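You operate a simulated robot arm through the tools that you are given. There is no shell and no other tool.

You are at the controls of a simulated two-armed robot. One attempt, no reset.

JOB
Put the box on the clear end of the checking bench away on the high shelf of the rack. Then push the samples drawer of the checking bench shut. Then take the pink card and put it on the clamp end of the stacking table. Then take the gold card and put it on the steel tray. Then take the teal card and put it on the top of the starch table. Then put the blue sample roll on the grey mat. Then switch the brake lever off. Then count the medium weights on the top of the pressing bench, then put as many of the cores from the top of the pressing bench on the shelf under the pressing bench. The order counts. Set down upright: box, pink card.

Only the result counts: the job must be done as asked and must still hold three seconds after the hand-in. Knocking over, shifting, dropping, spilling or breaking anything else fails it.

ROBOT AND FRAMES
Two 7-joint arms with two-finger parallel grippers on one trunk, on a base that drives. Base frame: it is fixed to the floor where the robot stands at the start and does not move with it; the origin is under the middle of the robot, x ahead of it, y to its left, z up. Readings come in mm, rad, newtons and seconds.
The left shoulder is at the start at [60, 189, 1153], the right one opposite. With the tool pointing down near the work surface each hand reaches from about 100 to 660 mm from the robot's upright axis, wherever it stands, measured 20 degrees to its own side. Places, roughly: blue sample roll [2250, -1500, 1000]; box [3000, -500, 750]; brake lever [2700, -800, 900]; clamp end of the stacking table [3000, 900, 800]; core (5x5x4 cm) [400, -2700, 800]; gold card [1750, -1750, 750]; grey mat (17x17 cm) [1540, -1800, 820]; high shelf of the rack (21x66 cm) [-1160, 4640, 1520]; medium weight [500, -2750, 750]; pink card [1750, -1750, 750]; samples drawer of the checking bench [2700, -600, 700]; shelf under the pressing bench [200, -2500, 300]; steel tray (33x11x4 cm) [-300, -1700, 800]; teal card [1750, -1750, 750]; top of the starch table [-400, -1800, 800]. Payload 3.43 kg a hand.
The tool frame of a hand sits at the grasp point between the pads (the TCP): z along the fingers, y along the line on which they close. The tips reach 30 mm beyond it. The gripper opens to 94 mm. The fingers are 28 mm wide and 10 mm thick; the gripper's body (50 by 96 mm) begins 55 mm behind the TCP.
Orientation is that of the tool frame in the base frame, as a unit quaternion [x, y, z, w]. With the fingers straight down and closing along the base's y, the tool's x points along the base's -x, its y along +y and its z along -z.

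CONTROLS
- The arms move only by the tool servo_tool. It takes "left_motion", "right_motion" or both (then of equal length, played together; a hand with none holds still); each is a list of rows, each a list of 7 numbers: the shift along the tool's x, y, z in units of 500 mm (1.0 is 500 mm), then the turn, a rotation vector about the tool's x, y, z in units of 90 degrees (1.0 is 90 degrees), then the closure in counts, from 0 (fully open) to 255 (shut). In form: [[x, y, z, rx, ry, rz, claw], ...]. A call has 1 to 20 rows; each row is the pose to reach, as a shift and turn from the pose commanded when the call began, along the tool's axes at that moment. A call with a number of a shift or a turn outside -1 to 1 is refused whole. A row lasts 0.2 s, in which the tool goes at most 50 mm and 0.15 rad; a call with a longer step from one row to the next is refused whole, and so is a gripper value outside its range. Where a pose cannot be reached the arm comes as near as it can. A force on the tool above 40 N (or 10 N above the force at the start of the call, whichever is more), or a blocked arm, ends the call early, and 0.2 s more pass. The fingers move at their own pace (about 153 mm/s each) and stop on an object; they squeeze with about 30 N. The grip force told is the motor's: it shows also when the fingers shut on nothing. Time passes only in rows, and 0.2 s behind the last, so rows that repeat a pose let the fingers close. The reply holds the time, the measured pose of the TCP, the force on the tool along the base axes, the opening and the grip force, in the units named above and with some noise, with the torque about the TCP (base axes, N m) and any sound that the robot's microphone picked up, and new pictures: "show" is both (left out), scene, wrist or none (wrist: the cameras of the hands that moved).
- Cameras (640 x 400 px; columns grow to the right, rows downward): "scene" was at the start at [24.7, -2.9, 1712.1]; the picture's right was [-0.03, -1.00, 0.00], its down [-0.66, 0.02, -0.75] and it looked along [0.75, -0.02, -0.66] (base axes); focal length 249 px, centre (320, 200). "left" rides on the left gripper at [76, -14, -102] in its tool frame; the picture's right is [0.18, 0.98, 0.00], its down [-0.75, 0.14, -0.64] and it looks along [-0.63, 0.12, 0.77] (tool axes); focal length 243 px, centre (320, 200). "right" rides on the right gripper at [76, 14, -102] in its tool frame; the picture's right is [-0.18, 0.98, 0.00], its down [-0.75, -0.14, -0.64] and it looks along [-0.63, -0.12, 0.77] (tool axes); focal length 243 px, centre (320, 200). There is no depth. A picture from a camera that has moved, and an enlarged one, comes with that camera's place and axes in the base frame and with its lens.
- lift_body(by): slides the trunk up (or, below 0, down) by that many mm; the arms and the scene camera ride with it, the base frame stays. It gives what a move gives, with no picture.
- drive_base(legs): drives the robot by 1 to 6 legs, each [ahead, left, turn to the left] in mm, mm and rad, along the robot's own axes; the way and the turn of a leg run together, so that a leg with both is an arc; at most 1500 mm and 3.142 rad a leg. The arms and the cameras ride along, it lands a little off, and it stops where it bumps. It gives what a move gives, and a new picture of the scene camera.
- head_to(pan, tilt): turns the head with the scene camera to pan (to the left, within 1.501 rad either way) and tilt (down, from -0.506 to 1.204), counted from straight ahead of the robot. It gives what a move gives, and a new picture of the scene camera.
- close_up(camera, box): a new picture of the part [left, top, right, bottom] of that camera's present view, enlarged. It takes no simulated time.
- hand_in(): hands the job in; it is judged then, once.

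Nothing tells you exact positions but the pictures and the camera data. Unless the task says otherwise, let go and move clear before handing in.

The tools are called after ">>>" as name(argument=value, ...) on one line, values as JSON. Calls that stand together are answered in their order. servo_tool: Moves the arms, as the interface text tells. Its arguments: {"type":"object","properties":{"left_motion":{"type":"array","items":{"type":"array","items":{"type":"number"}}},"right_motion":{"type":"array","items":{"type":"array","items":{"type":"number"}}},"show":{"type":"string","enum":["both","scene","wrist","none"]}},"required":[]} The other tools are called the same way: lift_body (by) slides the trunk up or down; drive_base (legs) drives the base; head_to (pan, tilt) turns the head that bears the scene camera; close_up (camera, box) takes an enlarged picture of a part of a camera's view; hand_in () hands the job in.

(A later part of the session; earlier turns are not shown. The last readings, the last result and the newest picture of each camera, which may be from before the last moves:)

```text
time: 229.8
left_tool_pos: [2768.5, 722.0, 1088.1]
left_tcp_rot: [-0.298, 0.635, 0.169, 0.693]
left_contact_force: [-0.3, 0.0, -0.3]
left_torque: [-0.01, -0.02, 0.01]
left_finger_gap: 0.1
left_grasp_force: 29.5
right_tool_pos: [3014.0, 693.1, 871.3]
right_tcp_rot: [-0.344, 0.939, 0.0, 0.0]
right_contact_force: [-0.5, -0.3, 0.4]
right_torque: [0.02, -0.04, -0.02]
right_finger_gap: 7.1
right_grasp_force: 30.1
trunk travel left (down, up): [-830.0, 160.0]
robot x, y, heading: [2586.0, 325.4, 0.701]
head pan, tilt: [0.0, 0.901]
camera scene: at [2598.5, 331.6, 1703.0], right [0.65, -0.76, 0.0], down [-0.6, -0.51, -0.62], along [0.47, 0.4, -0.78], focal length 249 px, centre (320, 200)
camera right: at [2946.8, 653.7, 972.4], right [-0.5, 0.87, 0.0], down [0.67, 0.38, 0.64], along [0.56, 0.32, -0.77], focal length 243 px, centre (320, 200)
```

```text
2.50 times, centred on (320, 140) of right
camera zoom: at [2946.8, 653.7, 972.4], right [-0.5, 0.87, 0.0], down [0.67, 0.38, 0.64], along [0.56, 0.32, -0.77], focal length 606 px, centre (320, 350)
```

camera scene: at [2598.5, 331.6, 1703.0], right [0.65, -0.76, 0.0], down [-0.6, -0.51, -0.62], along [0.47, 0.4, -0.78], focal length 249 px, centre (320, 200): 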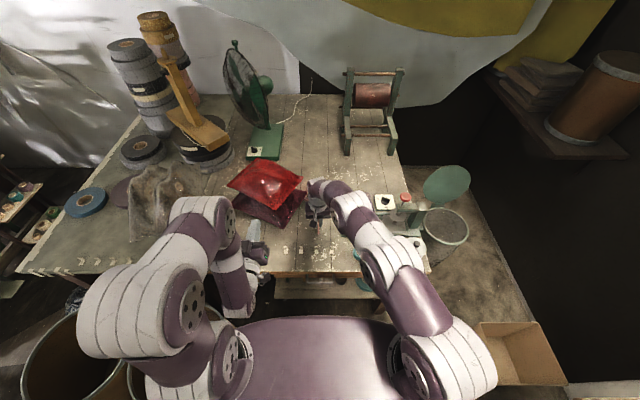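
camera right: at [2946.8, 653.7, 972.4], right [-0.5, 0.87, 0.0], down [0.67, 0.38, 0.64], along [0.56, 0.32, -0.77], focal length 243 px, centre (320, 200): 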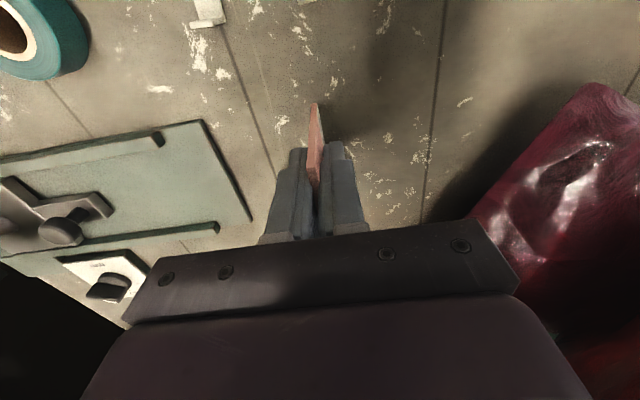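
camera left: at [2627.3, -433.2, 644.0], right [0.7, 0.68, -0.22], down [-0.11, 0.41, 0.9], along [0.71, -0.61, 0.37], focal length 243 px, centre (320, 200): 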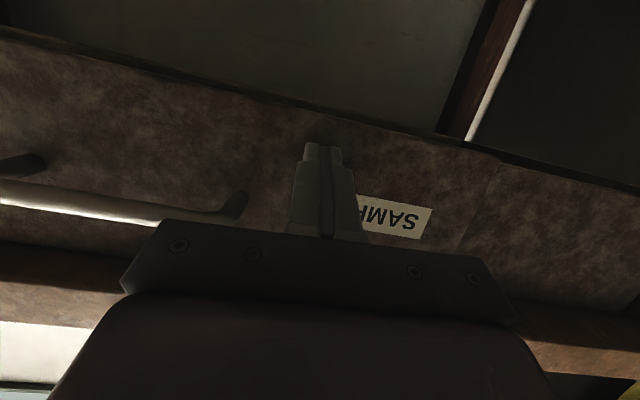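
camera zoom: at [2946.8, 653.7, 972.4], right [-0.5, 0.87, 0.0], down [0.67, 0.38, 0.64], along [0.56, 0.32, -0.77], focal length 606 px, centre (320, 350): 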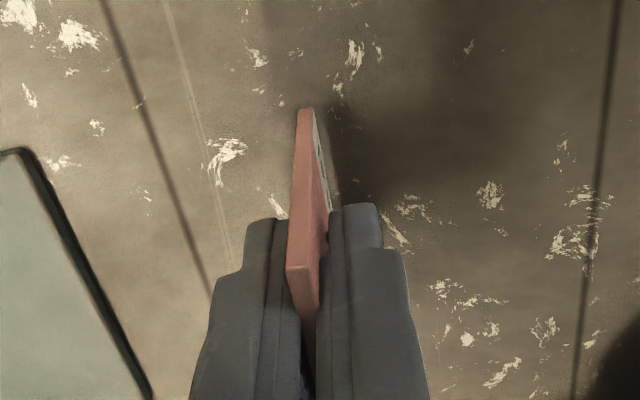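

>>> servo_tool(right_motion=[[0, 0, 0.006, 0, 0, 0, 255], [0, 0, 0.012, 0, 0, 0, 255], [0, 0, 0.018, 0, 0, 0, 255], [0, 0, 0.024, 0, 0, 0, 255]], show="none")

>>> servo_tool(right_motion=[[0, 0, 0.004, 0, 0, 0, 255], [0, 0, 0.008, 0, 0, 0, 255], [0, 0, 0.012, 0, 0, 0, 255]], show="wrist")

```text
time: 230.8
left_tool_pos: [2767.6, 721.5, 1088.2]
left_tcp_rot: [-0.299, 0.634, 0.17, 0.693]
left_contact_force: [-0.3, -0.3, 0.4]
left_torque: [0.0, 0.0, 0.0]
left_finger_gap: 0.0
left_grasp_force: 30.0
right_tool_pos: [3013.5, 693.0, 859.2]
right_tcp_rot: [-0.344, 0.939, 0.0, -0.001]
right_contact_force: [-0.3, 0.1, 0.1]
right_torque: [0.01, -0.02, 0.04]
right_finger_gap: 7.4
right_grasp_force: 29.7
trunk travel left (down, up): [-830.0, 160.0]
robot x, y, heading: [2588.3, 324.2, 0.702]
head pan, tilt: [0.0, 0.901]
```

```text
time: 231.6
left_tool_pos: [2766.9, 721.5, 1088.2]
left_tcp_rot: [-0.299, 0.634, 0.17, 0.692]
left_contact_force: [-0.1, 0.2, -0.1]
left_torque: [0.02, 0.01, 0.02]
left_finger_gap: 0.0
left_grasp_force: 29.8
right_tool_pos: [3014.6, 692.8, 853.6]
right_tcp_rot: [-0.345, 0.939, 0.0, 0.0]
right_contact_force: [0.3, 0.6, 0.1]
right_torque: [-0.02, -0.03, 0.03]
right_finger_gap: 7.4
right_grasp_force: 30.2
trunk travel left (down, up): [-830.0, 160.0]
robot x, y, heading: [2582.7, 322.9, 0.701]
head pan, tilt: [0.0, 0.901]
camera right: at [2945.9, 654.0, 955.4], right [-0.5, 0.87, 0.0], down [0.67, 0.38, 0.64], along [0.56, 0.32, -0.77], focal length 243 px, centre (320, 200)
```

right: 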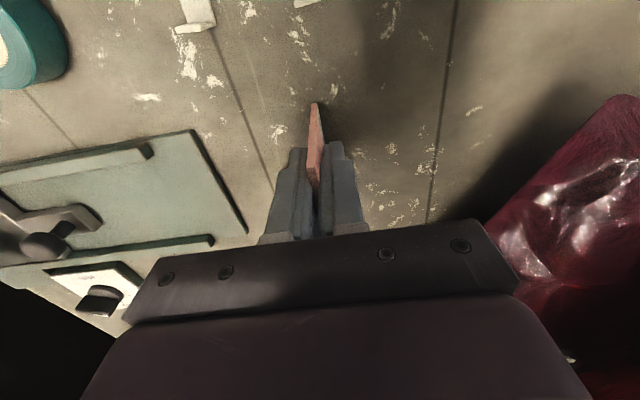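

>>> servo_tool(right_motion=[[0, 0, 0.004, 0, 0, 0, 255], [0, 0, 0.008, 0, 0, 0, 255], [0, 0, 0.008, 0, 0, 0, 255]], show="none")

>>> servo_tool(right_motion=[[0, 0, 0.003, 0, 0, 0, 255], [0, 0, 0.006, 0, 0, 0, 255], [0, 0, 0.006, 0, 0, 0, 255]], show="none")

```text
time: 232.4
left_tool_pos: [2767.4, 720.8, 1088.5]
left_tcp_rot: [-0.299, 0.634, 0.17, 0.693]
left_contact_force: [-0.3, -0.4, 0.1]
left_torque: [0.0, 0.03, 0.03]
left_finger_gap: 0.0
left_grasp_force: 30.2
right_tool_pos: [3013.2, 694.1, 849.9]
right_tcp_rot: [-0.345, 0.939, 0.0, 0.0]
right_contact_force: [1.1, -0.1, -0.4]
right_torque: [-0.04, 0.02, 0.0]
right_finger_gap: 7.6
right_grasp_force: 29.9
trunk travel left (down, up): [-830.0, 160.0]
robot x, y, heading: [2586.5, 319.1, 0.702]
head pan, tilt: [0.0, 0.901]
```

```text
time: 233.2
left_tool_pos: [2767.6, 720.7, 1088.8]
left_tcp_rot: [-0.299, 0.634, 0.17, 0.693]
left_contact_force: [-0.6, 0.8, 0.4]
left_torque: [-0.03, 0.0, -0.02]
left_finger_gap: 0.1
left_grasp_force: 30.0
right_tool_pos: [3015.4, 693.2, 847.8]
right_tcp_rot: [-0.345, 0.939, 0.0, 0.001]
right_contact_force: [-1.1, -0.4, 8.1]
right_torque: [-0.07, 0.06, 0.02]
right_finger_gap: 7.4
right_grasp_force: 30.4
trunk travel left (down, up): [-830.0, 160.0]
robot x, y, heading: [2584.8, 319.2, 0.703]
head pan, tilt: [0.0, 0.901]
```

Contact at 8 N. I'll release slowly so that the card stays standing.

>>> servo_tool(right_motion=[[0, 0, 0, 0, 0, 0, 238], [0, 0, 0, 0, 0, 0, 236], [0, 0, 0, 0, 0, 0, 234], [0, 0, 0, 0, 0, 0, 232], [0, 0, 0, 0, 0, 0, 229], [0, 0, 0, 0, 0, 0, 226], [0, 0, 0, 0, 0, 0, 222], [0, 0, 0, 0, 0, 0, 217], [0, 0, 0, 0, 0, 0, 210], [0, 0, 0, 0, 0, 0, 203]], show="wrist")

>>> close_up(camera="right", box=[220, 60, 420, 220])

```text
time: 235.4
left_tool_pos: [2768.6, 722.1, 1088.1]
left_tcp_rot: [-0.299, 0.634, 0.17, 0.692]
left_contact_force: [-0.1, -0.2, 0.3]
left_torque: [0.02, -0.04, -0.02]
left_finger_gap: 0.1
left_grasp_force: 29.6
right_tool_pos: [3014.4, 693.8, 846.8]
right_tcp_rot: [-0.344, 0.939, 0.0, 0.0]
right_contact_force: [-0.5, 0.4, 0.7]
right_torque: [0.01, -0.02, 0.02]
right_finger_gap: 19.2
right_grasp_force: 0.1
trunk travel left (down, up): [-830.0, 160.0]
robot x, y, heading: [2584.5, 320.1, 0.702]
head pan, tilt: [0.0, 0.901]
camera right: at [2946.6, 654.6, 948.2], right [-0.5, 0.87, 0.0], down [0.67, 0.38, 0.64], along [0.56, 0.32, -0.77], focal length 243 px, centre (320, 200)
```

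right: 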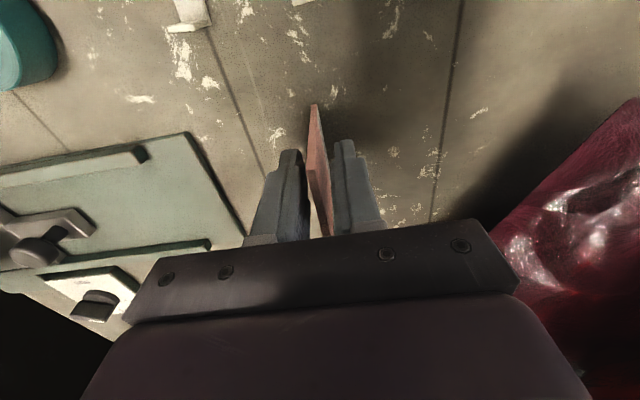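

```text
2.50 times, centred on (320, 140) of right
camera zoom: at [2946.6, 654.6, 948.2], right [-0.5, 0.87, 0.0], down [0.67, 0.38, 0.64], along [0.56, 0.32, -0.77], focal length 606 px, centre (320, 350)
```

zoom: 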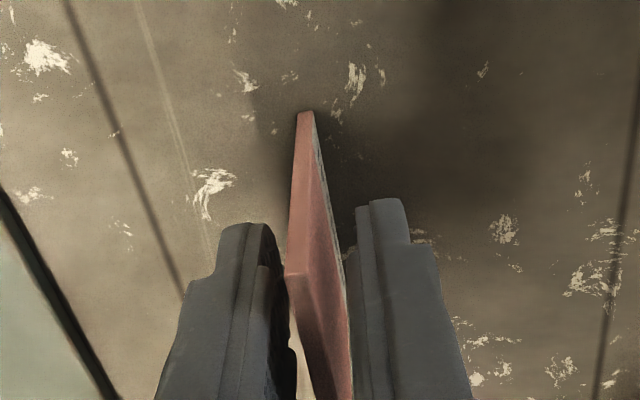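

The card stands on its own. I'll open a little more and lift straight up slowly.

>>> servo_tool(right_motion=[[0, 0, 0, 0, 0, 0, 195], [0, 0, 0, 0, 0, 0, 180], [0, 0, 0, 0, 0, 0, 165], [0, 0, -0.01, 0, 0, 0, 165], [0, 0, -0.04, 0, 0, 0, 165], [0, 0, -0.08, 0, 0, 0, 165], [0, 0, -0.13, 0, 0, 0, 165], [0, 0, -0.19, 0, 0, 0, 165], [0, 0, -0.26, 0, 0, 0, 165], [0, 0, -0.34, 0, 0, 0, 165]])

>>> close_up(camera="right", box=[220, 60, 420, 220])

```text
time: 237.6
left_tool_pos: [2766.4, 721.7, 1088.4]
left_tcp_rot: [-0.299, 0.634, 0.17, 0.693]
left_contact_force: [1.0, 0.4, 0.0]
left_torque: [0.0, 0.01, 0.02]
left_finger_gap: 0.0
left_grasp_force: 30.1
right_tool_pos: [3014.5, 692.6, 1015.5]
right_tcp_rot: [-0.344, 0.939, 0.0, 0.0]
right_contact_force: [-0.2, 0.8, -0.1]
right_torque: [0.01, 0.01, 0.01]
right_finger_gap: 33.2
right_grasp_force: 0.0
trunk travel left (down, up): [-830.0, 160.0]
robot x, y, heading: [2583.3, 321.6, 0.706]
head pan, tilt: [0.0, 0.901]
camera scene: at [2597.8, 330.9, 1703.0], right [0.65, -0.76, 0.0], down [-0.6, -0.51, -0.62], along [0.47, 0.4, -0.78], focal length 249 px, centre (320, 200)
camera right: at [2945.6, 653.5, 1118.0], right [-0.5, 0.87, 0.0], down [0.67, 0.38, 0.64], along [0.56, 0.32, -0.77], focal length 243 px, centre (320, 200)
```

scene: 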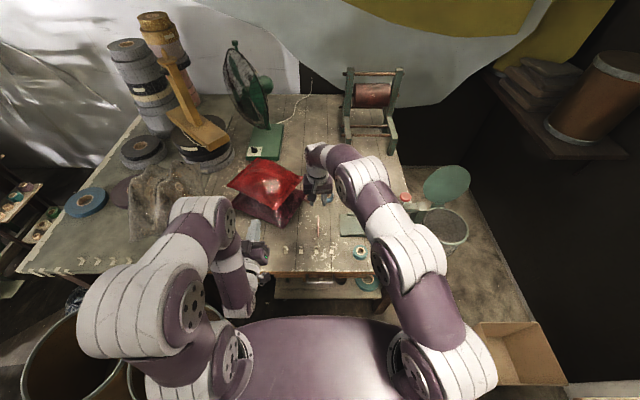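
right: 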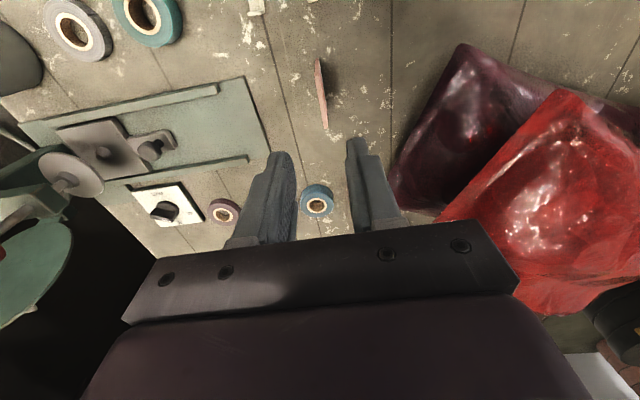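

```text
2.50 times, centred on (320, 140) of right
camera zoom: at [2945.6, 653.5, 1118.0], right [-0.5, 0.87, 0.0], down [0.67, 0.38, 0.64], along [0.56, 0.32, -0.77], focal length 606 px, centre (320, 350)
```

zoom: 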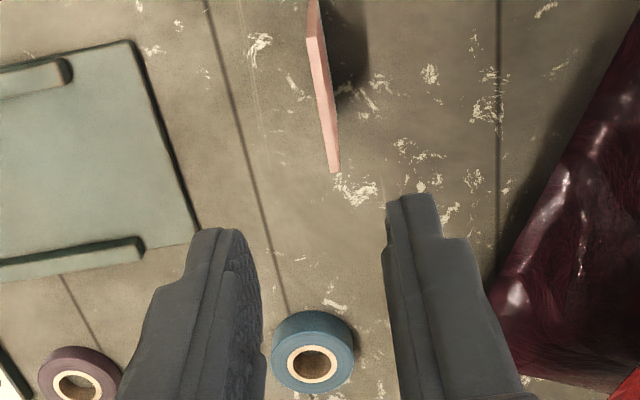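

The pink card stands free on the clamp end. I'll retract the right hand, back away and go back for the gold card.

>>> servo_tool(right_motion=[[0, 0, -0.06, 0, 0, 0, 165], [0.06, -0.05, -0.1, 0, 0, 0, 165], [0.13, -0.1, -0.1, 0, 0, 0, 165], [0.2, -0.15, -0.1, 0, 0, 0, 165], [0.27, -0.2, -0.1, 0, 0, 0, 165], [0.34, -0.25, -0.1, 0, 0, 0, 165], [0.4, -0.3, -0.1, 0, 0, 0, 165]], show="none")

>>> drive_base(legs=[[-860, 0, 0]])

>>> head_to(pan=0.0, tilt=0.5)

>>> close_up(camera="scene", box=[250, 140, 434, 255])

```text
time: 239.2
left_tool_pos: [2767.3, 720.9, 1090.4]
left_tcp_rot: [-0.299, 0.634, 0.17, 0.693]
left_contact_force: [0.1, 0.1, 0.7]
left_torque: [-0.01, -0.01, -0.01]
left_finger_gap: 0.0
left_grasp_force: 29.4
right_tool_pos: [2960.1, 448.7, 1068.0]
right_tcp_rot: [-0.345, 0.939, 0.0, 0.001]
right_contact_force: [0.3, -0.5, 1.1]
right_torque: [0.0, 0.0, 0.0]
right_finger_gap: 33.2
right_grasp_force: 0.1
right hand out of reach, approached as far as the arm can: row 1
trunk travel left (down, up): [-830.0, 160.0]
robot x, y, heading: [2586.4, 320.0, 0.703]
head pan, tilt: [0.0, 0.901]
```

```text
time: 243.9
left_tool_pos: [2092.0, 151.9, 1088.4]
left_tcp_rot: [-0.297, 0.635, 0.168, 0.693]
left_contact_force: [0.0, -0.1, -0.9]
left_torque: [0.0, 0.01, 0.02]
left_finger_gap: 0.1
left_grasp_force: 30.3
right_tool_pos: [2284.4, -120.5, 1067.7]
right_tcp_rot: [-0.344, 0.939, 0.0, 0.0]
right_contact_force: [0.1, -1.0, 0.1]
right_torque: [-0.02, 0.0, 0.03]
right_finger_gap: 33.0
right_grasp_force: 0.1
trunk travel left (down, up): [-830.0, 160.0]
robot x, y, heading: [1909.9, -246.8, 0.705]
head pan, tilt: [0.0, 0.901]
camera scene: at [1922.3, -239.0, 1703.0], right [0.64, -0.77, 0.0], down [-0.6, -0.5, -0.62], along [0.48, 0.4, -0.78], focal length 249 px, centre (320, 200)
```

scene: 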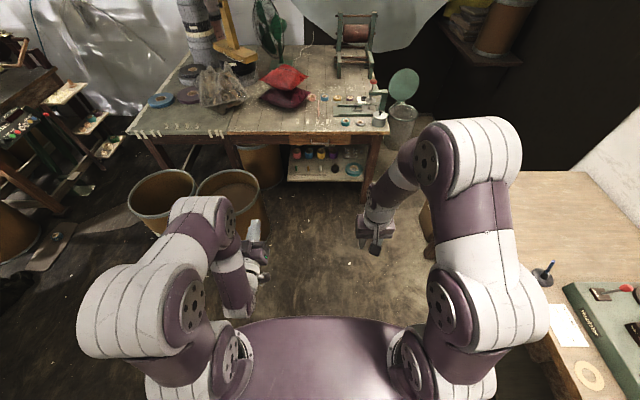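

```text
time: 244.8
left_tool_pos: [2090.9, 151.0, 1087.7]
left_tcp_rot: [-0.298, 0.634, 0.169, 0.693]
left_contact_force: [-0.3, -0.4, 0.6]
left_torque: [0.03, 0.0, -0.01]
left_finger_gap: 0.0
left_grasp_force: 29.8
right_tool_pos: [2285.0, -119.9, 1068.2]
right_tcp_rot: [-0.344, 0.939, 0.0, 0.0]
right_contact_force: [-0.4, -0.4, 0.0]
right_torque: [0.01, -0.01, 0.02]
right_finger_gap: 33.4
right_grasp_force: 0.1
trunk travel left (down, up): [-830.0, 160.0]
robot x, y, heading: [1910.2, -247.3, 0.704]
head pan, tilt: [0.0, 0.499]
camera scene: at [1934.0, -229.1, 1736.8], right [0.64, -0.77, 0.0], down [-0.37, -0.31, -0.88], along [0.67, 0.57, -0.48], focal length 249 px, centre (320, 200)
```

scene: 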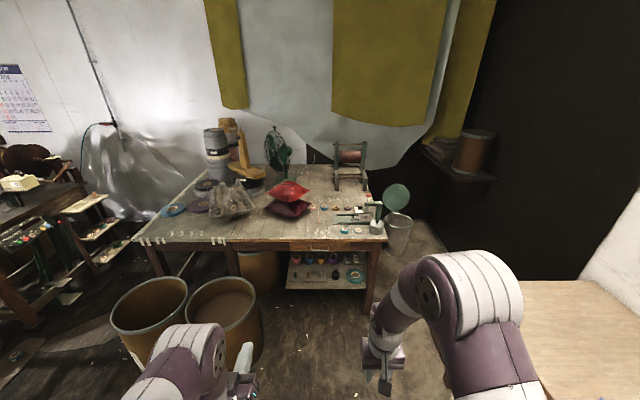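

```text
3.48 times, centred on (342, 198) of scene
camera zoom: at [1934.0, -229.1, 1736.8], right [0.64, -0.77, 0.0], down [-0.37, -0.31, -0.88], along [0.67, 0.57, -0.48], focal length 866 px, centre (244, 209)
```

zoom: 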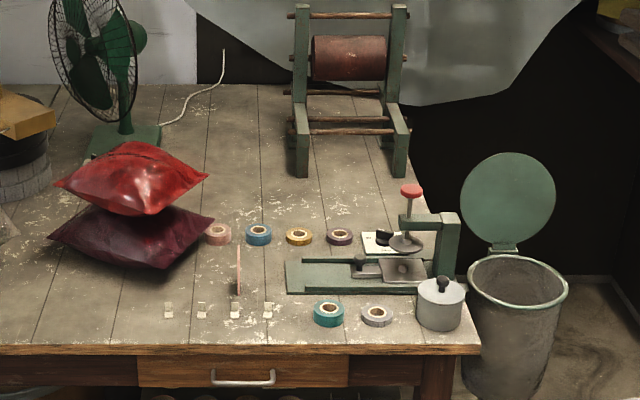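

The pink card is clearly standing. I'll return to the card rack.

>>> drive_base(legs=[[-900, 0, 0], [0, 0, -1.566]])

>>> head_to(pan=0.0, tilt=0.65)

```text
time: 253.3
left_tool_pos: [1633.7, -1005.4, 1086.7]
left_tcp_rot: [0.235, 0.66, -0.368, 0.611]
left_contact_force: [-0.4, -0.2, 0.4]
left_torque: [-0.01, 0.02, 0.02]
left_finger_gap: 0.0
left_grasp_force: 29.4
right_tool_pos: [1364.0, -1199.1, 1069.3]
right_tcp_rot: [0.417, 0.909, 0.0, 0.0]
right_contact_force: [0.0, 0.5, 0.2]
right_torque: [-0.05, -0.03, 0.03]
right_finger_gap: 33.4
right_grasp_force: 0.0
trunk travel left (down, up): [-830.0, 160.0]
robot x, y, heading: [1232.8, -828.2, -0.865]
head pan, tilt: [0.0, 0.499]
camera scene: at [1253.0, -849.2, 1736.9], right [-0.76, -0.65, 0.0], down [-0.31, 0.36, -0.88], along [0.57, -0.67, -0.48], focal length 249 px, centre (320, 200)
```

scene: 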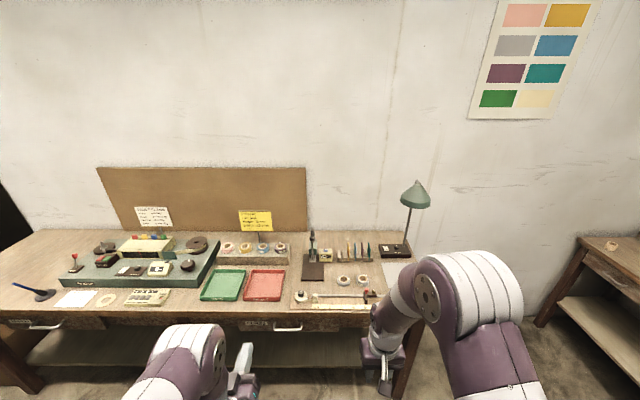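

```text
time: 254.0
left_tool_pos: [1632.9, -1004.0, 1089.6]
left_tcp_rot: [0.235, 0.66, -0.368, 0.611]
left_contact_force: [0.0, 0.4, -1.0]
left_torque: [-0.01, 0.0, 0.04]
left_finger_gap: 0.1
left_grasp_force: 30.7
right_tool_pos: [1364.7, -1200.4, 1068.3]
right_tcp_rot: [0.417, 0.909, 0.0, 0.0]
right_contact_force: [0.3, -0.4, 0.2]
right_torque: [0.04, 0.04, 0.0]
right_finger_gap: 33.1
right_grasp_force: 0.1
trunk travel left (down, up): [-830.0, 160.0]
robot x, y, heading: [1232.1, -827.1, -0.863]
head pan, tilt: [0.0, 0.649]
camera scene: at [1250.2, -846.1, 1723.6], right [-0.76, -0.65, 0.0], down [-0.39, 0.46, -0.8], along [0.52, -0.6, -0.6], focal length 249 px, centre (320, 200)
```

scene: 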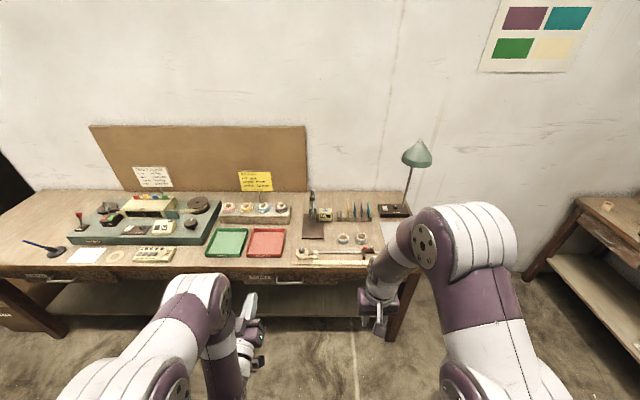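

>>> drive_base(legs=[[455, -10, 0]])

>>> lift_body(by=-30)

>>> close_up(camera="right", box=[0, 0, 640, 400])

```text
time: 256.7
left_tool_pos: [1921.1, -1359.2, 1088.3]
left_tcp_rot: [0.236, 0.66, -0.368, 0.611]
left_contact_force: [-0.6, -0.1, -0.2]
left_torque: [-0.02, 0.01, 0.01]
left_finger_gap: 0.2
left_grasp_force: 30.0
right_tool_pos: [1650.9, -1552.2, 1068.1]
right_tcp_rot: [0.418, 0.908, 0.0, 0.0]
right_contact_force: [0.4, -0.1, 0.2]
right_torque: [0.0, 0.01, 0.0]
right_finger_gap: 33.1
right_grasp_force: 0.1
trunk travel left (down, up): [-830.0, 160.0]
robot x, y, heading: [1519.7, -1178.7, -0.865]
head pan, tilt: [0.0, 0.649]
camera scene: at [1538.3, -1198.8, 1723.5], right [-0.76, -0.65, 0.0], down [-0.39, 0.46, -0.8], along [0.52, -0.61, -0.6], focal length 249 px, centre (320, 200)
```

scene: 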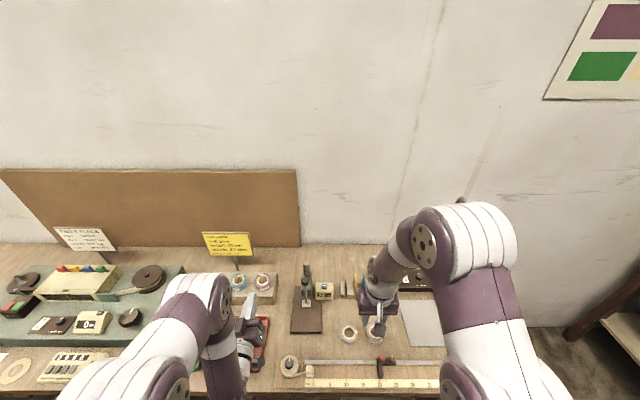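

```text
time: 257.5
left_tool_pos: [1920.4, -1358.2, 1058.0]
left_tcp_rot: [0.237, 0.66, -0.369, 0.611]
left_contact_force: [-0.9, 0.2, 0.6]
left_torque: [-0.01, -0.01, -0.03]
left_finger_gap: 0.0
left_grasp_force: 29.8
right_tool_pos: [1652.0, -1553.0, 1038.7]
right_tcp_rot: [0.419, 0.908, 0.0, 0.0]
right_contact_force: [0.5, 0.2, 0.0]
right_torque: [0.02, -0.01, 0.03]
right_finger_gap: 33.1
right_grasp_force: 0.2
trunk travel left (down, up): [-800.0, 190.0]
robot x, y, heading: [1520.5, -1176.9, -0.863]
head pan, tilt: [0.0, 0.649]
```

```text
1.00 times, centred on (320, 200) of right (not enlarged: the box is as wide or as high as the picture)
camera zoom: at [1611.8, -1486.0, 1139.7], right [0.87, 0.5, 0.0], down [0.38, -0.66, 0.64], along [0.32, -0.56, -0.77], focal length 243 px, centre (320, 200)
```

zoom: 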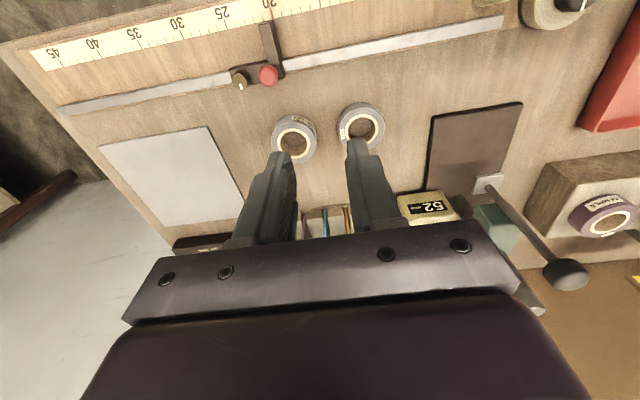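

>>> servo_tool(right_motion=[[-0.085, 0.003, 0, 0, 0, 0, 190], [-0.17, 0.006, 0, 0, 0, 0, 190], [-0.255, 0.009, 0, 0, 0, 0, 190], [-0.34, 0.012, 0.03, 0, 0, 0, 190], [-0.4, 0.013, 0.08, 0, 0, 0, 190], [-0.425, 0.013, 0.13, 0, 0, 0, 190], [-0.425, 0.013, 0.13, 0, 0, 0, 190]], show="wrist")

>>> close_up(camera="right", box=[200, 80, 456, 240])

```text
time: 259.1
left_tool_pos: [1920.5, -1357.8, 1058.9]
left_tcp_rot: [0.236, 0.66, -0.369, 0.61]
left_contact_force: [-0.2, -0.4, 0.4]
left_torque: [0.01, 0.0, 0.0]
left_finger_gap: 0.2
left_grasp_force: 30.2
right_tool_pos: [1793.4, -1710.9, 972.5]
right_tcp_rot: [0.418, 0.908, 0.0, -0.001]
right_contact_force: [0.7, 0.2, 0.5]
right_torque: [0.0, 0.0, 0.01]
right_finger_gap: 23.9
right_grasp_force: 0.0
trunk travel left (down, up): [-800.0, 190.0]
robot x, y, heading: [1518.6, -1179.5, -0.865]
head pan, tilt: [0.0, 0.649]
camera right: at [1754.2, -1643.3, 1074.4], right [0.87, 0.5, 0.0], down [0.38, -0.66, 0.64], along [0.32, -0.56, -0.77], focal length 243 px, centre (320, 200)
```

right: 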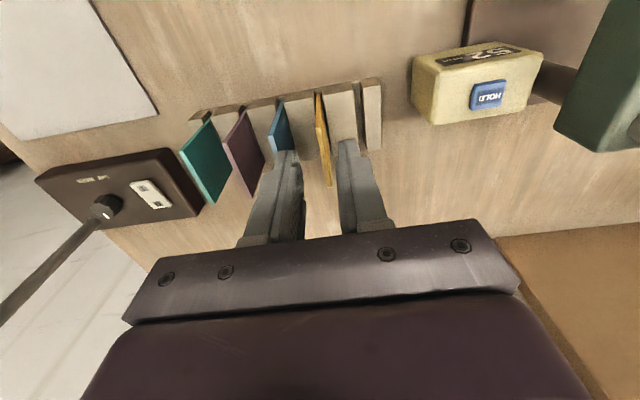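

```text
2.50 times, centred on (328, 160) of right
camera zoom: at [1754.2, -1643.3, 1074.4], right [0.87, 0.5, 0.0], down [0.38, -0.66, 0.64], along [0.32, -0.56, -0.77], focal length 606 px, centre (300, 300)
```

zoom: 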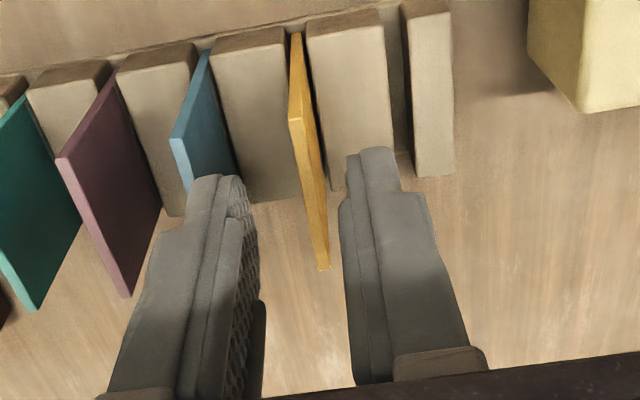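

Gold is centred between the fingers. I'll go down onto it, close and lift out.

>>> servo_tool(right_motion=[[-0.015, -0.001, 0.04, 0, 0, 0, 190], [-0.034, -0.001, 0.09, 0, 0, 0, 190], [-0.034, -0.001, 0.13, 0, 0, 0, 190], [-0.034, -0.001, 0.159, 0, 0, 0, 190], [-0.034, -0.001, 0.159, 0, 0, 0, 190], [-0.034, -0.001, 0.159, 0, 0, 0, 255], [-0.034, -0.001, 0.159, 0, 0, 0, 255], [-0.034, -0.001, 0.159, 0, 0, 0, 255]], show="wrist")

>>> servo_tool(right_motion=[[0, 0, -0.02, 0, 0, 0, 255], [0, 0, -0.05, 0, 0, 0, 255], [0, 0, -0.09, 0, 0, 0, 255], [0.01, 0, -0.14, 0, 0, 0, 255], [0.04, 0, -0.2, 0, 0, 0, 255], [0.08, 0, -0.24, 0, 0, 0, 255]], show="wrist")

```text
time: 260.9
left_tool_pos: [1920.9, -1359.3, 1058.2]
left_tcp_rot: [0.236, 0.66, -0.369, 0.611]
left_contact_force: [-0.6, 1.2, 0.5]
left_torque: [0.0, 0.0, -0.01]
left_finger_gap: 0.0
left_grasp_force: 29.6
right_tool_pos: [1805.1, -1722.9, 894.2]
right_tcp_rot: [0.419, 0.908, 0.0, 0.0]
right_contact_force: [0.4, -0.1, -0.1]
right_torque: [-0.01, 0.01, 0.02]
right_finger_gap: 7.5
right_grasp_force: 30.0
trunk travel left (down, up): [-800.0, 190.0]
robot x, y, heading: [1522.8, -1180.4, -0.866]
head pan, tilt: [0.0, 0.649]
camera right: at [1765.8, -1656.3, 995.6], right [0.87, 0.5, 0.0], down [0.38, -0.66, 0.64], along [0.32, -0.56, -0.77], focal length 243 px, centre (320, 200)
```

right: 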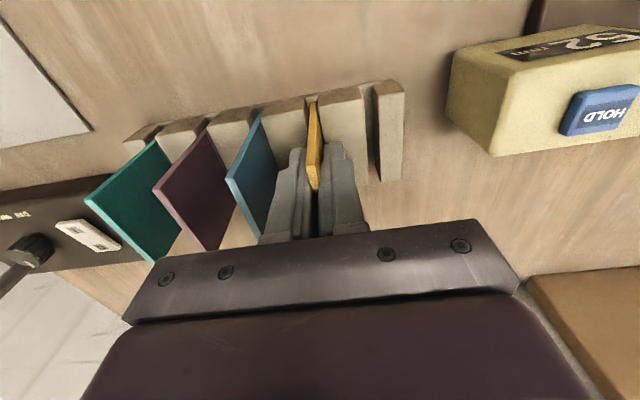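

```text
time: 262.3
left_tool_pos: [1920.9, -1357.4, 1058.7]
left_tcp_rot: [0.236, 0.66, -0.369, 0.611]
left_contact_force: [-0.8, -0.6, 0.3]
left_torque: [-0.01, 0.01, -0.01]
left_finger_gap: 0.0
left_grasp_force: 29.6
right_tool_pos: [1779.2, -1690.0, 1013.4]
right_tcp_rot: [0.418, 0.908, 0.0, 0.0]
right_contact_force: [0.6, 0.6, 0.1]
right_torque: [-0.05, -0.04, -0.04]
right_finger_gap: 7.2
right_grasp_force: 29.8
trunk travel left (down, up): [-800.0, 190.0]
robot x, y, heading: [1523.5, -1179.0, -0.864]
head pan, tilt: [0.0, 0.649]
camera right: at [1739.5, -1623.2, 1115.3], right [0.87, 0.5, 0.0], down [0.38, -0.66, 0.64], along [0.32, -0.56, -0.77], focal length 243 px, centre (320, 200)
```

right: 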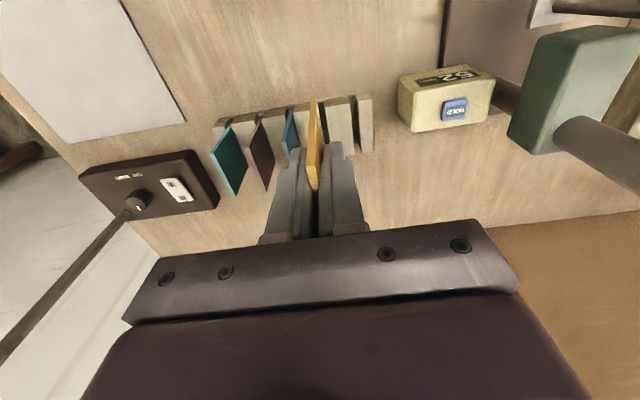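

Gold card in hand. I'll back off, tuck in, turn right and head for the starch table.

>>> lift_body(by=120)

>>> drive_base(legs=[[-480, 0, 0]])

>>> servo_tool(right_motion=[[0.08, 0, 0, 0, 0, 0, 255], [0.16, 0, 0, 0, 0, 0, 255], [0.24, 0, 0, 0, 0, 0, 255], [0.32, 0, 0, 0, 0, 0, 255], [0.38, 0, 0, 0, 0, 0, 255]], show="none")

>>> drive_base(legs=[[0, 0, -1.57], [600, -150, 0]])

>>> head_to(pan=0.0, tilt=0.55)

```text
time: 263.8
left_tool_pos: [1922.2, -1357.3, 1178.7]
left_tcp_rot: [0.237, 0.659, -0.369, 0.61]
left_contact_force: [0.5, -0.8, 0.5]
left_torque: [-0.01, -0.01, 0.0]
left_finger_gap: 0.0
left_grasp_force: 29.9
right_tool_pos: [1779.0, -1690.5, 1133.2]
right_tcp_rot: [0.419, 0.908, 0.0, 0.0]
right_contact_force: [-0.2, -0.4, -0.2]
right_torque: [0.03, 0.02, -0.01]
right_finger_gap: 7.3
right_grasp_force: 30.4
trunk travel left (down, up): [-920.0, 70.0]
robot x, y, heading: [1521.7, -1176.1, -0.87]
head pan, tilt: [0.0, 0.649]
```

```text
time: 266.6
left_tool_pos: [1616.9, -1002.6, 1178.6]
left_tcp_rot: [0.238, 0.659, -0.372, 0.609]
left_contact_force: [0.2, 0.0, -0.7]
left_torque: [0.04, -0.01, 0.0]
left_finger_gap: 0.0
left_grasp_force: 30.3
right_tool_pos: [1471.7, -1333.0, 1133.3]
right_tcp_rot: [0.422, 0.907, -0.001, 0.0]
right_contact_force: [0.8, 0.6, -0.3]
right_torque: [0.0, -0.01, -0.03]
right_finger_gap: 7.6
right_grasp_force: 30.1
trunk travel left (down, up): [-920.0, 70.0]
robot x, y, heading: [1217.8, -819.4, -0.88]
head pan, tilt: [0.0, 0.649]
camera scene: at [1235.6, -840.8, 1813.5], right [-0.77, -0.64, 0.0], down [-0.39, 0.46, -0.8], along [0.51, -0.61, -0.61], focal length 249 px, centre (320, 200)
```

scene: 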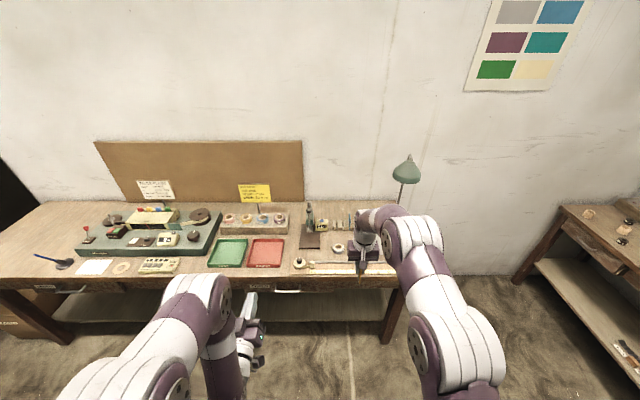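

```text
time: 267.8
left_tool_pos: [1616.1, -1001.6, 1179.1]
left_tcp_rot: [0.238, 0.659, -0.37, 0.61]
left_contact_force: [0.7, 0.6, -0.1]
left_torque: [-0.04, 0.01, -0.01]
left_finger_gap: 0.0
left_grasp_force: 30.3
right_tool_pos: [1349.3, -1187.0, 1135.1]
right_tcp_rot: [0.422, 0.907, -0.001, 0.001]
right_contact_force: [-0.2, 0.6, -0.3]
right_torque: [-0.03, -0.03, 0.0]
right_finger_gap: 7.5
right_grasp_force: 30.0
trunk travel left (down, up): [-920.0, 70.0]
robot x, y, heading: [1217.4, -817.2, -0.871]
head pan, tilt: [0.0, 0.649]
```

```text
time: 275.0
left_tool_pos: [497.0, -1506.3, 1179.8]
left_tcp_rot: [-0.631, -0.304, 0.691, -0.176]
left_contact_force: [0.4, -0.2, 0.0]
left_torque: [0.0, 0.01, 0.0]
left_finger_gap: 0.0
left_grasp_force: 29.7
right_tool_pos: [306.8, -1245.1, 1134.8]
right_tcp_rot: [0.936, 0.353, 0.0, -0.001]
right_contact_force: [-0.1, 0.3, 0.1]
right_torque: [0.0, -0.03, 0.06]
right_finger_gap: 7.5
right_grasp_force: 30.3
trunk travel left (down, up): [-920.0, 70.0]
robot x, y, heading: [674.2, -1100.1, -2.423]
head pan, tilt: [0.0, 0.649]
camera scene: at [653.1, -1119.9, 1813.5], right [-0.66, 0.75, 0.0], down [0.45, 0.4, -0.8], along [-0.6, -0.53, -0.6], focal length 249 px, centre (320, 200)
```

scene: 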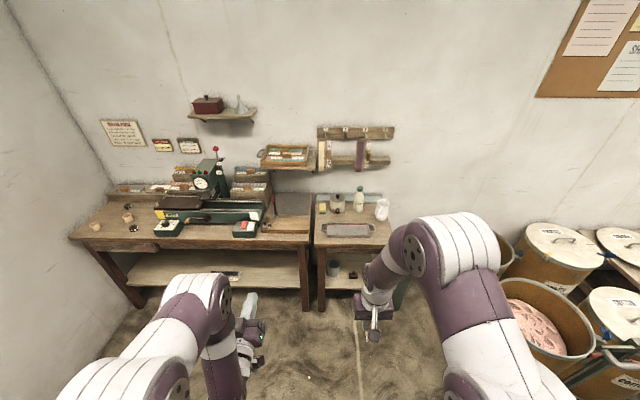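

```text
time: 275.7
left_tool_pos: [495.6, -1505.1, 1178.2]
left_tcp_rot: [-0.631, -0.304, 0.692, -0.175]
left_contact_force: [-0.1, 0.0, -0.5]
left_torque: [0.04, -0.01, -0.03]
left_finger_gap: 0.0
left_grasp_force: 29.9
right_tool_pos: [305.4, -1244.2, 1133.8]
right_tcp_rot: [0.936, 0.352, 0.0, 0.0]
right_contact_force: [0.0, -1.5, -0.6]
right_torque: [-0.04, 0.0, 0.0]
right_finger_gap: 7.5
right_grasp_force: 30.2
trunk travel left (down, up): [-920.0, 70.0]
robot x, y, heading: [673.8, -1103.5, -2.425]
head pan, tilt: [0.0, 0.55]
camera scene: at [649.5, -1122.6, 1822.3], right [-0.66, 0.75, 0.0], down [0.39, 0.34, -0.85], along [-0.64, -0.56, -0.52], focal length 249 px, centre (320, 200)
```

scene: 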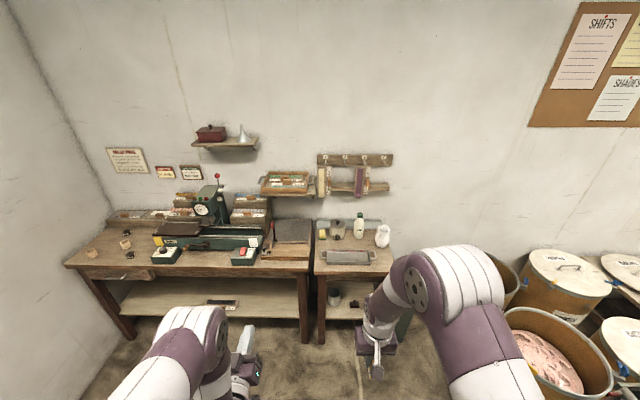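

Now I see the starch table with the grey steel tray, and the pressing bench to its left. I'll zoom in on both.

>>> close_up(camera="scene", box=[290, 200, 418, 280])

>>> close_up(camera="scene", box=[60, 160, 316, 320])

```text
5.00 times, centred on (354, 240) of scene
camera zoom: at [649.5, -1122.6, 1822.3], right [-0.66, 0.75, 0.0], down [0.39, 0.34, -0.85], along [-0.64, -0.56, -0.52], focal length 1244 px, centre (150, 0)
```

zoom: 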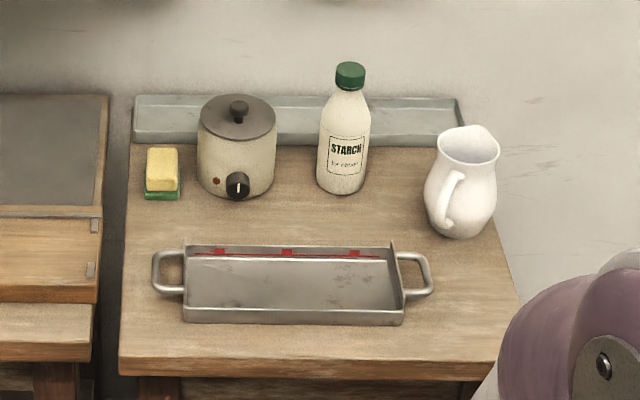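

```text
2.50 times, centred on (188, 240) of scene
camera zoom: at [649.5, -1122.6, 1822.3], right [-0.66, 0.75, 0.0], down [0.39, 0.34, -0.85], along [-0.64, -0.56, -0.52], focal length 622 px, centre (650, 100)
```

zoom: 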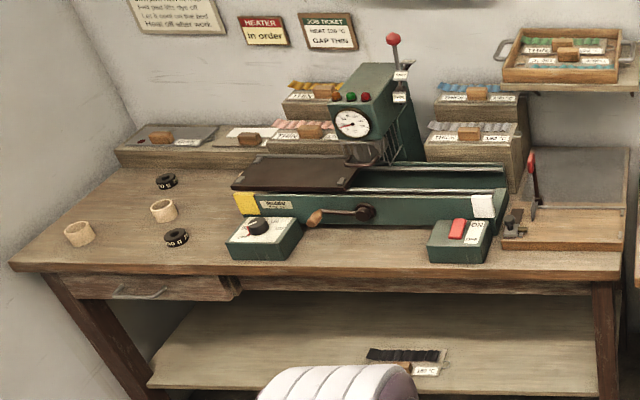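

The steel tray lies on the starch table about 165 mm right of my axis. I'll drive up to it.

>>> drive_base(legs=[[465, 0, 0.015]])

>>> head_to(pan=-0.2, tilt=0.8)

>>> close_up(camera="right", box=[0, 0, 640, 400])

```text
time: 278.5
left_tool_pos: [164.0, -1822.0, 1178.5]
left_tcp_rot: [-0.626, -0.313, 0.689, -0.185]
left_contact_force: [-0.1, -0.3, -0.2]
left_torque: [-0.02, 0.01, -0.01]
left_finger_gap: 0.0
left_grasp_force: 30.0
right_tool_pos: [-35.2, -1566.8, 1134.0]
right_tcp_rot: [0.93, 0.366, 0.0, 0.0]
right_contact_force: [-0.5, -0.8, -1.1]
right_torque: [-0.02, -0.02, 0.0]
right_finger_gap: 7.5
right_grasp_force: 29.4
trunk travel left (down, up): [-920.0, 70.0]
robot x, y, heading: [326.5, -1413.3, -2.392]
head pan, tilt: [0.0, 0.55]
camera scene: at [305.9, -1434.0, 1822.3], right [-0.68, 0.73, 0.0], down [0.38, 0.36, -0.85], along [-0.62, -0.58, -0.52], focal length 249 px, centre (320, 200)
```

scene: 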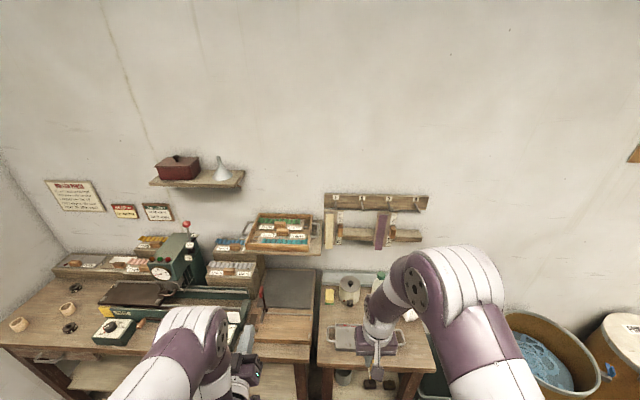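

```text
time: 279.2
left_tool_pos: [163.6, -1823.4, 1179.2]
left_tcp_rot: [-0.627, -0.313, 0.689, -0.186]
left_contact_force: [0.5, 0.3, 0.6]
left_torque: [0.02, 0.0, 0.0]
left_finger_gap: 0.0
left_grasp_force: 30.5
right_tool_pos: [-36.5, -1568.1, 1134.1]
right_tcp_rot: [0.93, 0.367, 0.0, 0.0]
right_contact_force: [0.8, 0.1, 0.6]
right_torque: [0.04, 0.0, 0.01]
right_finger_gap: 7.1
right_grasp_force: 29.7
trunk travel left (down, up): [-920.0, 70.0]
robot x, y, heading: [329.6, -1411.6, -2.395]
head pan, tilt: [-0.201, 0.799]
camera scene: at [301.1, -1416.7, 1801.0], right [-0.52, 0.85, 0.0], down [0.61, 0.37, -0.7], along [-0.59, -0.36, -0.72], focal length 249 px, centre (320, 200)
```

scene: 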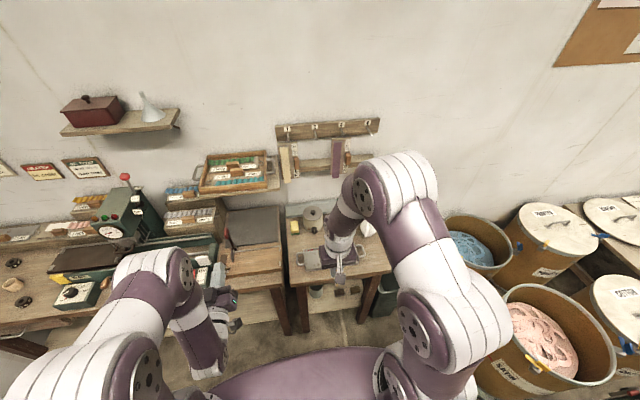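

```text
1.00 times, centred on (320, 200) of right (not enlarged: the box is as wide or as high as the picture)
camera zoom: at [28.4, -1526.6, 1235.7], right [0.54, -0.84, 0.0], down [-0.65, -0.41, 0.64], along [-0.54, -0.34, -0.77], focal length 243 px, centre (320, 200)
```

zoom: 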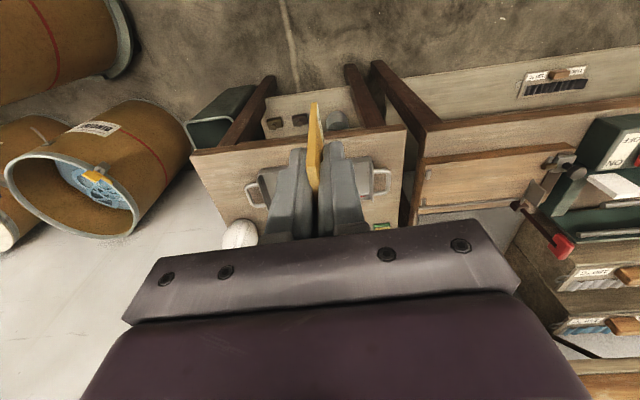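

>>> servo_tool(right_motion=[[-0.073, -0.015, 0.02, 0, 0, 0, 255], [-0.146, -0.03, 0.05, 0, 0, 0, 255], [-0.219, -0.045, 0.08, 0, 0, 0, 255], [-0.292, -0.06, 0.11, 0, 0, 0, 255], [-0.365, -0.075, 0.15, 0, 0, 0, 255], [-0.43, -0.09, 0.2, 0, 0, 0, 255], [-0.43, -0.09, 0.2, 0, 0, 0, 255]])

>>> close_up(camera="right", box=[160, 40, 480, 240])

>>> close_up(camera="scene", box=[270, 180, 430, 280])

```text
time: 280.8
left_tool_pos: [164.0, -1823.7, 1178.1]
left_tcp_rot: [-0.627, -0.313, 0.689, -0.186]
left_contact_force: [-0.7, -0.4, -0.6]
left_torque: [-0.02, -0.02, -0.01]
left_finger_gap: 0.0
left_grasp_force: 29.4
right_tool_pos: [-222.2, -1683.4, 1036.4]
right_tcp_rot: [0.93, 0.367, 0.0, 0.0]
right_contact_force: [0.9, 1.0, 0.0]
right_torque: [-0.02, 0.03, 0.01]
right_finger_gap: 7.0
right_grasp_force: 30.2
trunk travel left (down, up): [-920.0, 70.0]
robot x, y, heading: [326.2, -1413.3, -2.393]
head pan, tilt: [-0.201, 0.799]
camera scene: at [302.6, -1415.5, 1800.9], right [-0.52, 0.85, 0.0], down [0.61, 0.37, -0.7], along [-0.6, -0.36, -0.72], focal length 249 px, centre (320, 200)
camera right: at [-158.6, -1641.1, 1137.6], right [0.54, -0.84, 0.0], down [-0.65, -0.41, 0.64], along [-0.54, -0.34, -0.77], focal length 243 px, centre (320, 200)
```

scene: 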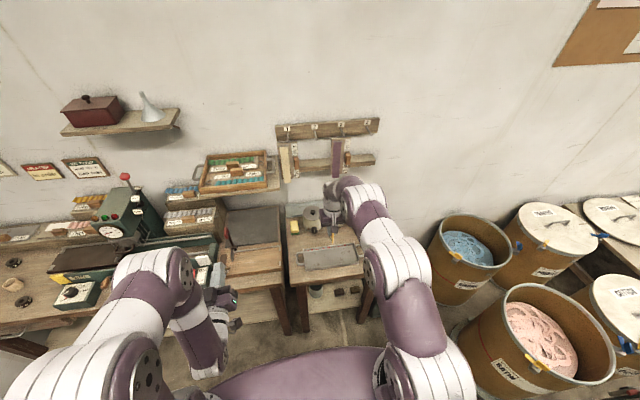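
right: 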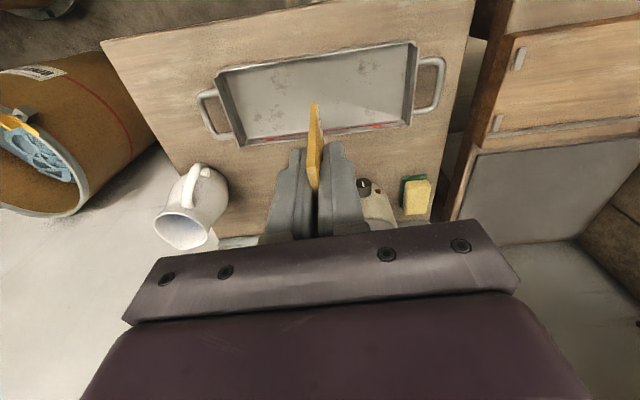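

```text
2.00 times, centred on (320, 140) of right
camera zoom: at [-158.6, -1641.1, 1137.6], right [0.54, -0.84, 0.0], down [-0.65, -0.41, 0.64], along [-0.54, -0.34, -0.77], focal length 485 px, centre (320, 320)
```

zoom: 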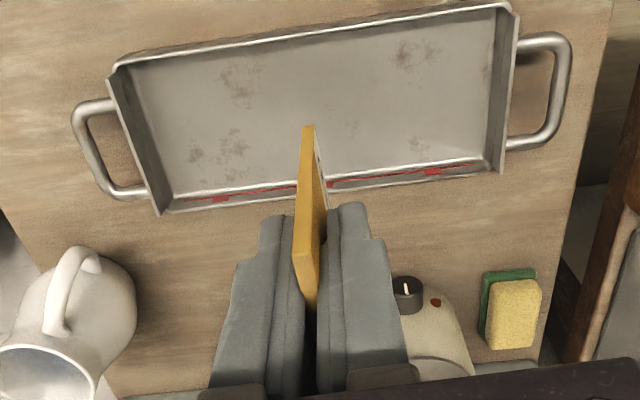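

```text
4.00 times, centred on (350, 230) of scene
camera zoom: at [302.6, -1415.5, 1800.9], right [-0.52, 0.85, 0.0], down [0.61, 0.37, -0.7], along [-0.6, -0.36, -0.72], focal length 996 px, centre (200, 80)
```

zoom: 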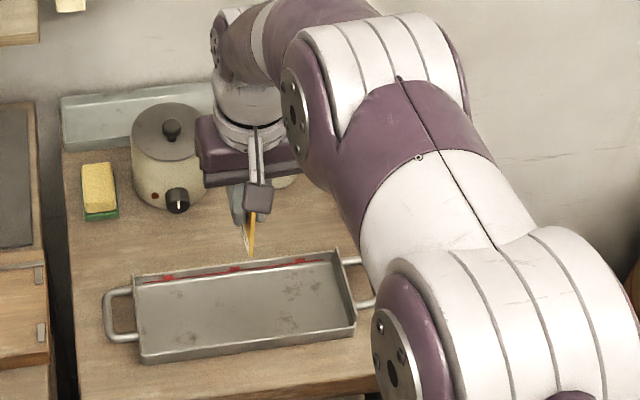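

The projected drop point is in the middle of the tray, and the tray is aligned with the tool. I'll lower.

>>> servo_tool(right_motion=[[-0.01, 0, 0.07, 0, 0, 0, 255], [-0.02, 0, 0.14, 0, 0, 0, 255], [-0.02, 0, 0.21, 0, 0, 0, 255], [-0.02, 0, 0.27, 0, 0, 0, 255], [-0.02, 0, 0.29, 0, 0, 0, 255], [-0.02, 0, 0.29, 0, 0, 0, 255]])

>>> close_up(camera="scene", box=[270, 180, 430, 280])

```text
time: 282.2
left_tool_pos: [163.5, -1824.5, 1178.6]
left_tcp_rot: [-0.627, -0.314, 0.688, -0.187]
left_contact_force: [0.6, -0.3, -0.3]
left_torque: [-0.02, -0.02, 0.01]
left_finger_gap: 0.0
left_grasp_force: 29.9
right_tool_pos: [-230.2, -1688.3, 890.6]
right_tcp_rot: [0.93, 0.367, 0.0, 0.001]
right_contact_force: [-0.1, -0.4, -0.3]
right_torque: [-0.03, 0.0, -0.01]
right_finger_gap: 7.3
right_grasp_force: 30.1
trunk travel left (down, up): [-920.0, 70.0]
robot x, y, heading: [327.9, -1413.3, -2.394]
head pan, tilt: [-0.201, 0.799]
camera scene: at [301.8, -1416.1, 1800.9], right [-0.52, 0.85, 0.0], down [0.61, 0.37, -0.7], along [-0.59, -0.36, -0.72], focal length 249 px, centre (320, 200)
camera right: at [-166.6, -1647.5, 991.3], right [0.54, -0.84, 0.0], down [-0.65, -0.41, 0.64], along [-0.54, -0.34, -0.77], focal length 243 px, centre (320, 200)
```

scene: 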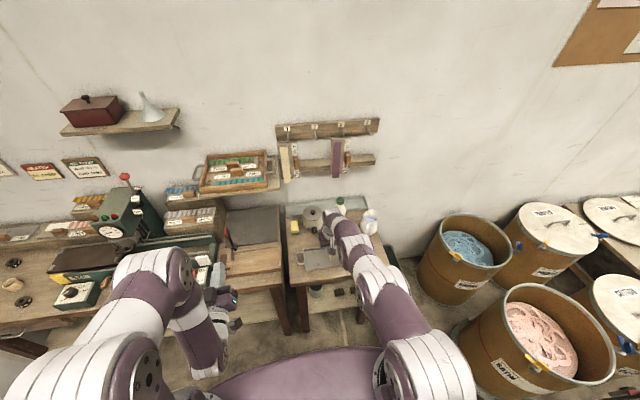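
right: 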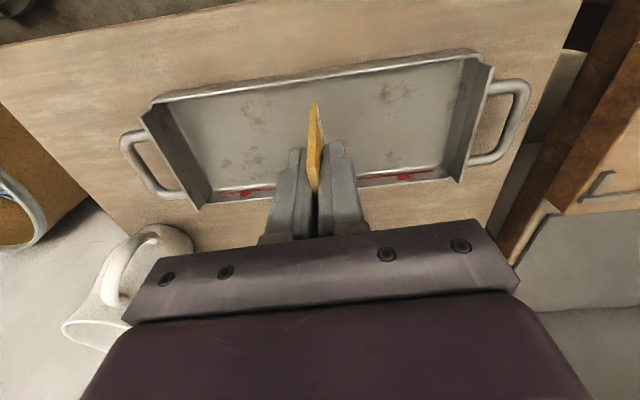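

```text
4.00 times, centred on (350, 230) of scene
camera zoom: at [301.8, -1416.1, 1800.9], right [-0.52, 0.85, 0.0], down [0.61, 0.37, -0.7], along [-0.59, -0.36, -0.72], focal length 996 px, centre (200, 80)
```

zoom: 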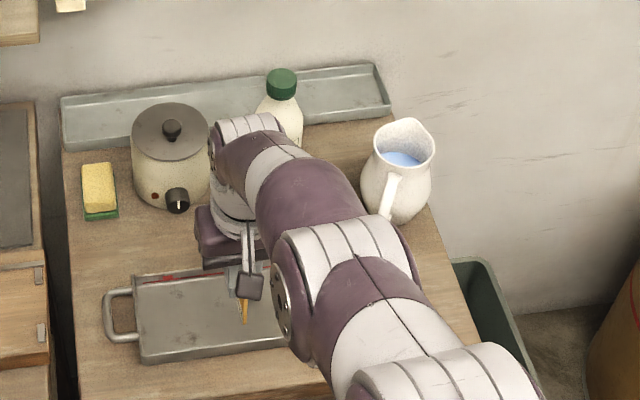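

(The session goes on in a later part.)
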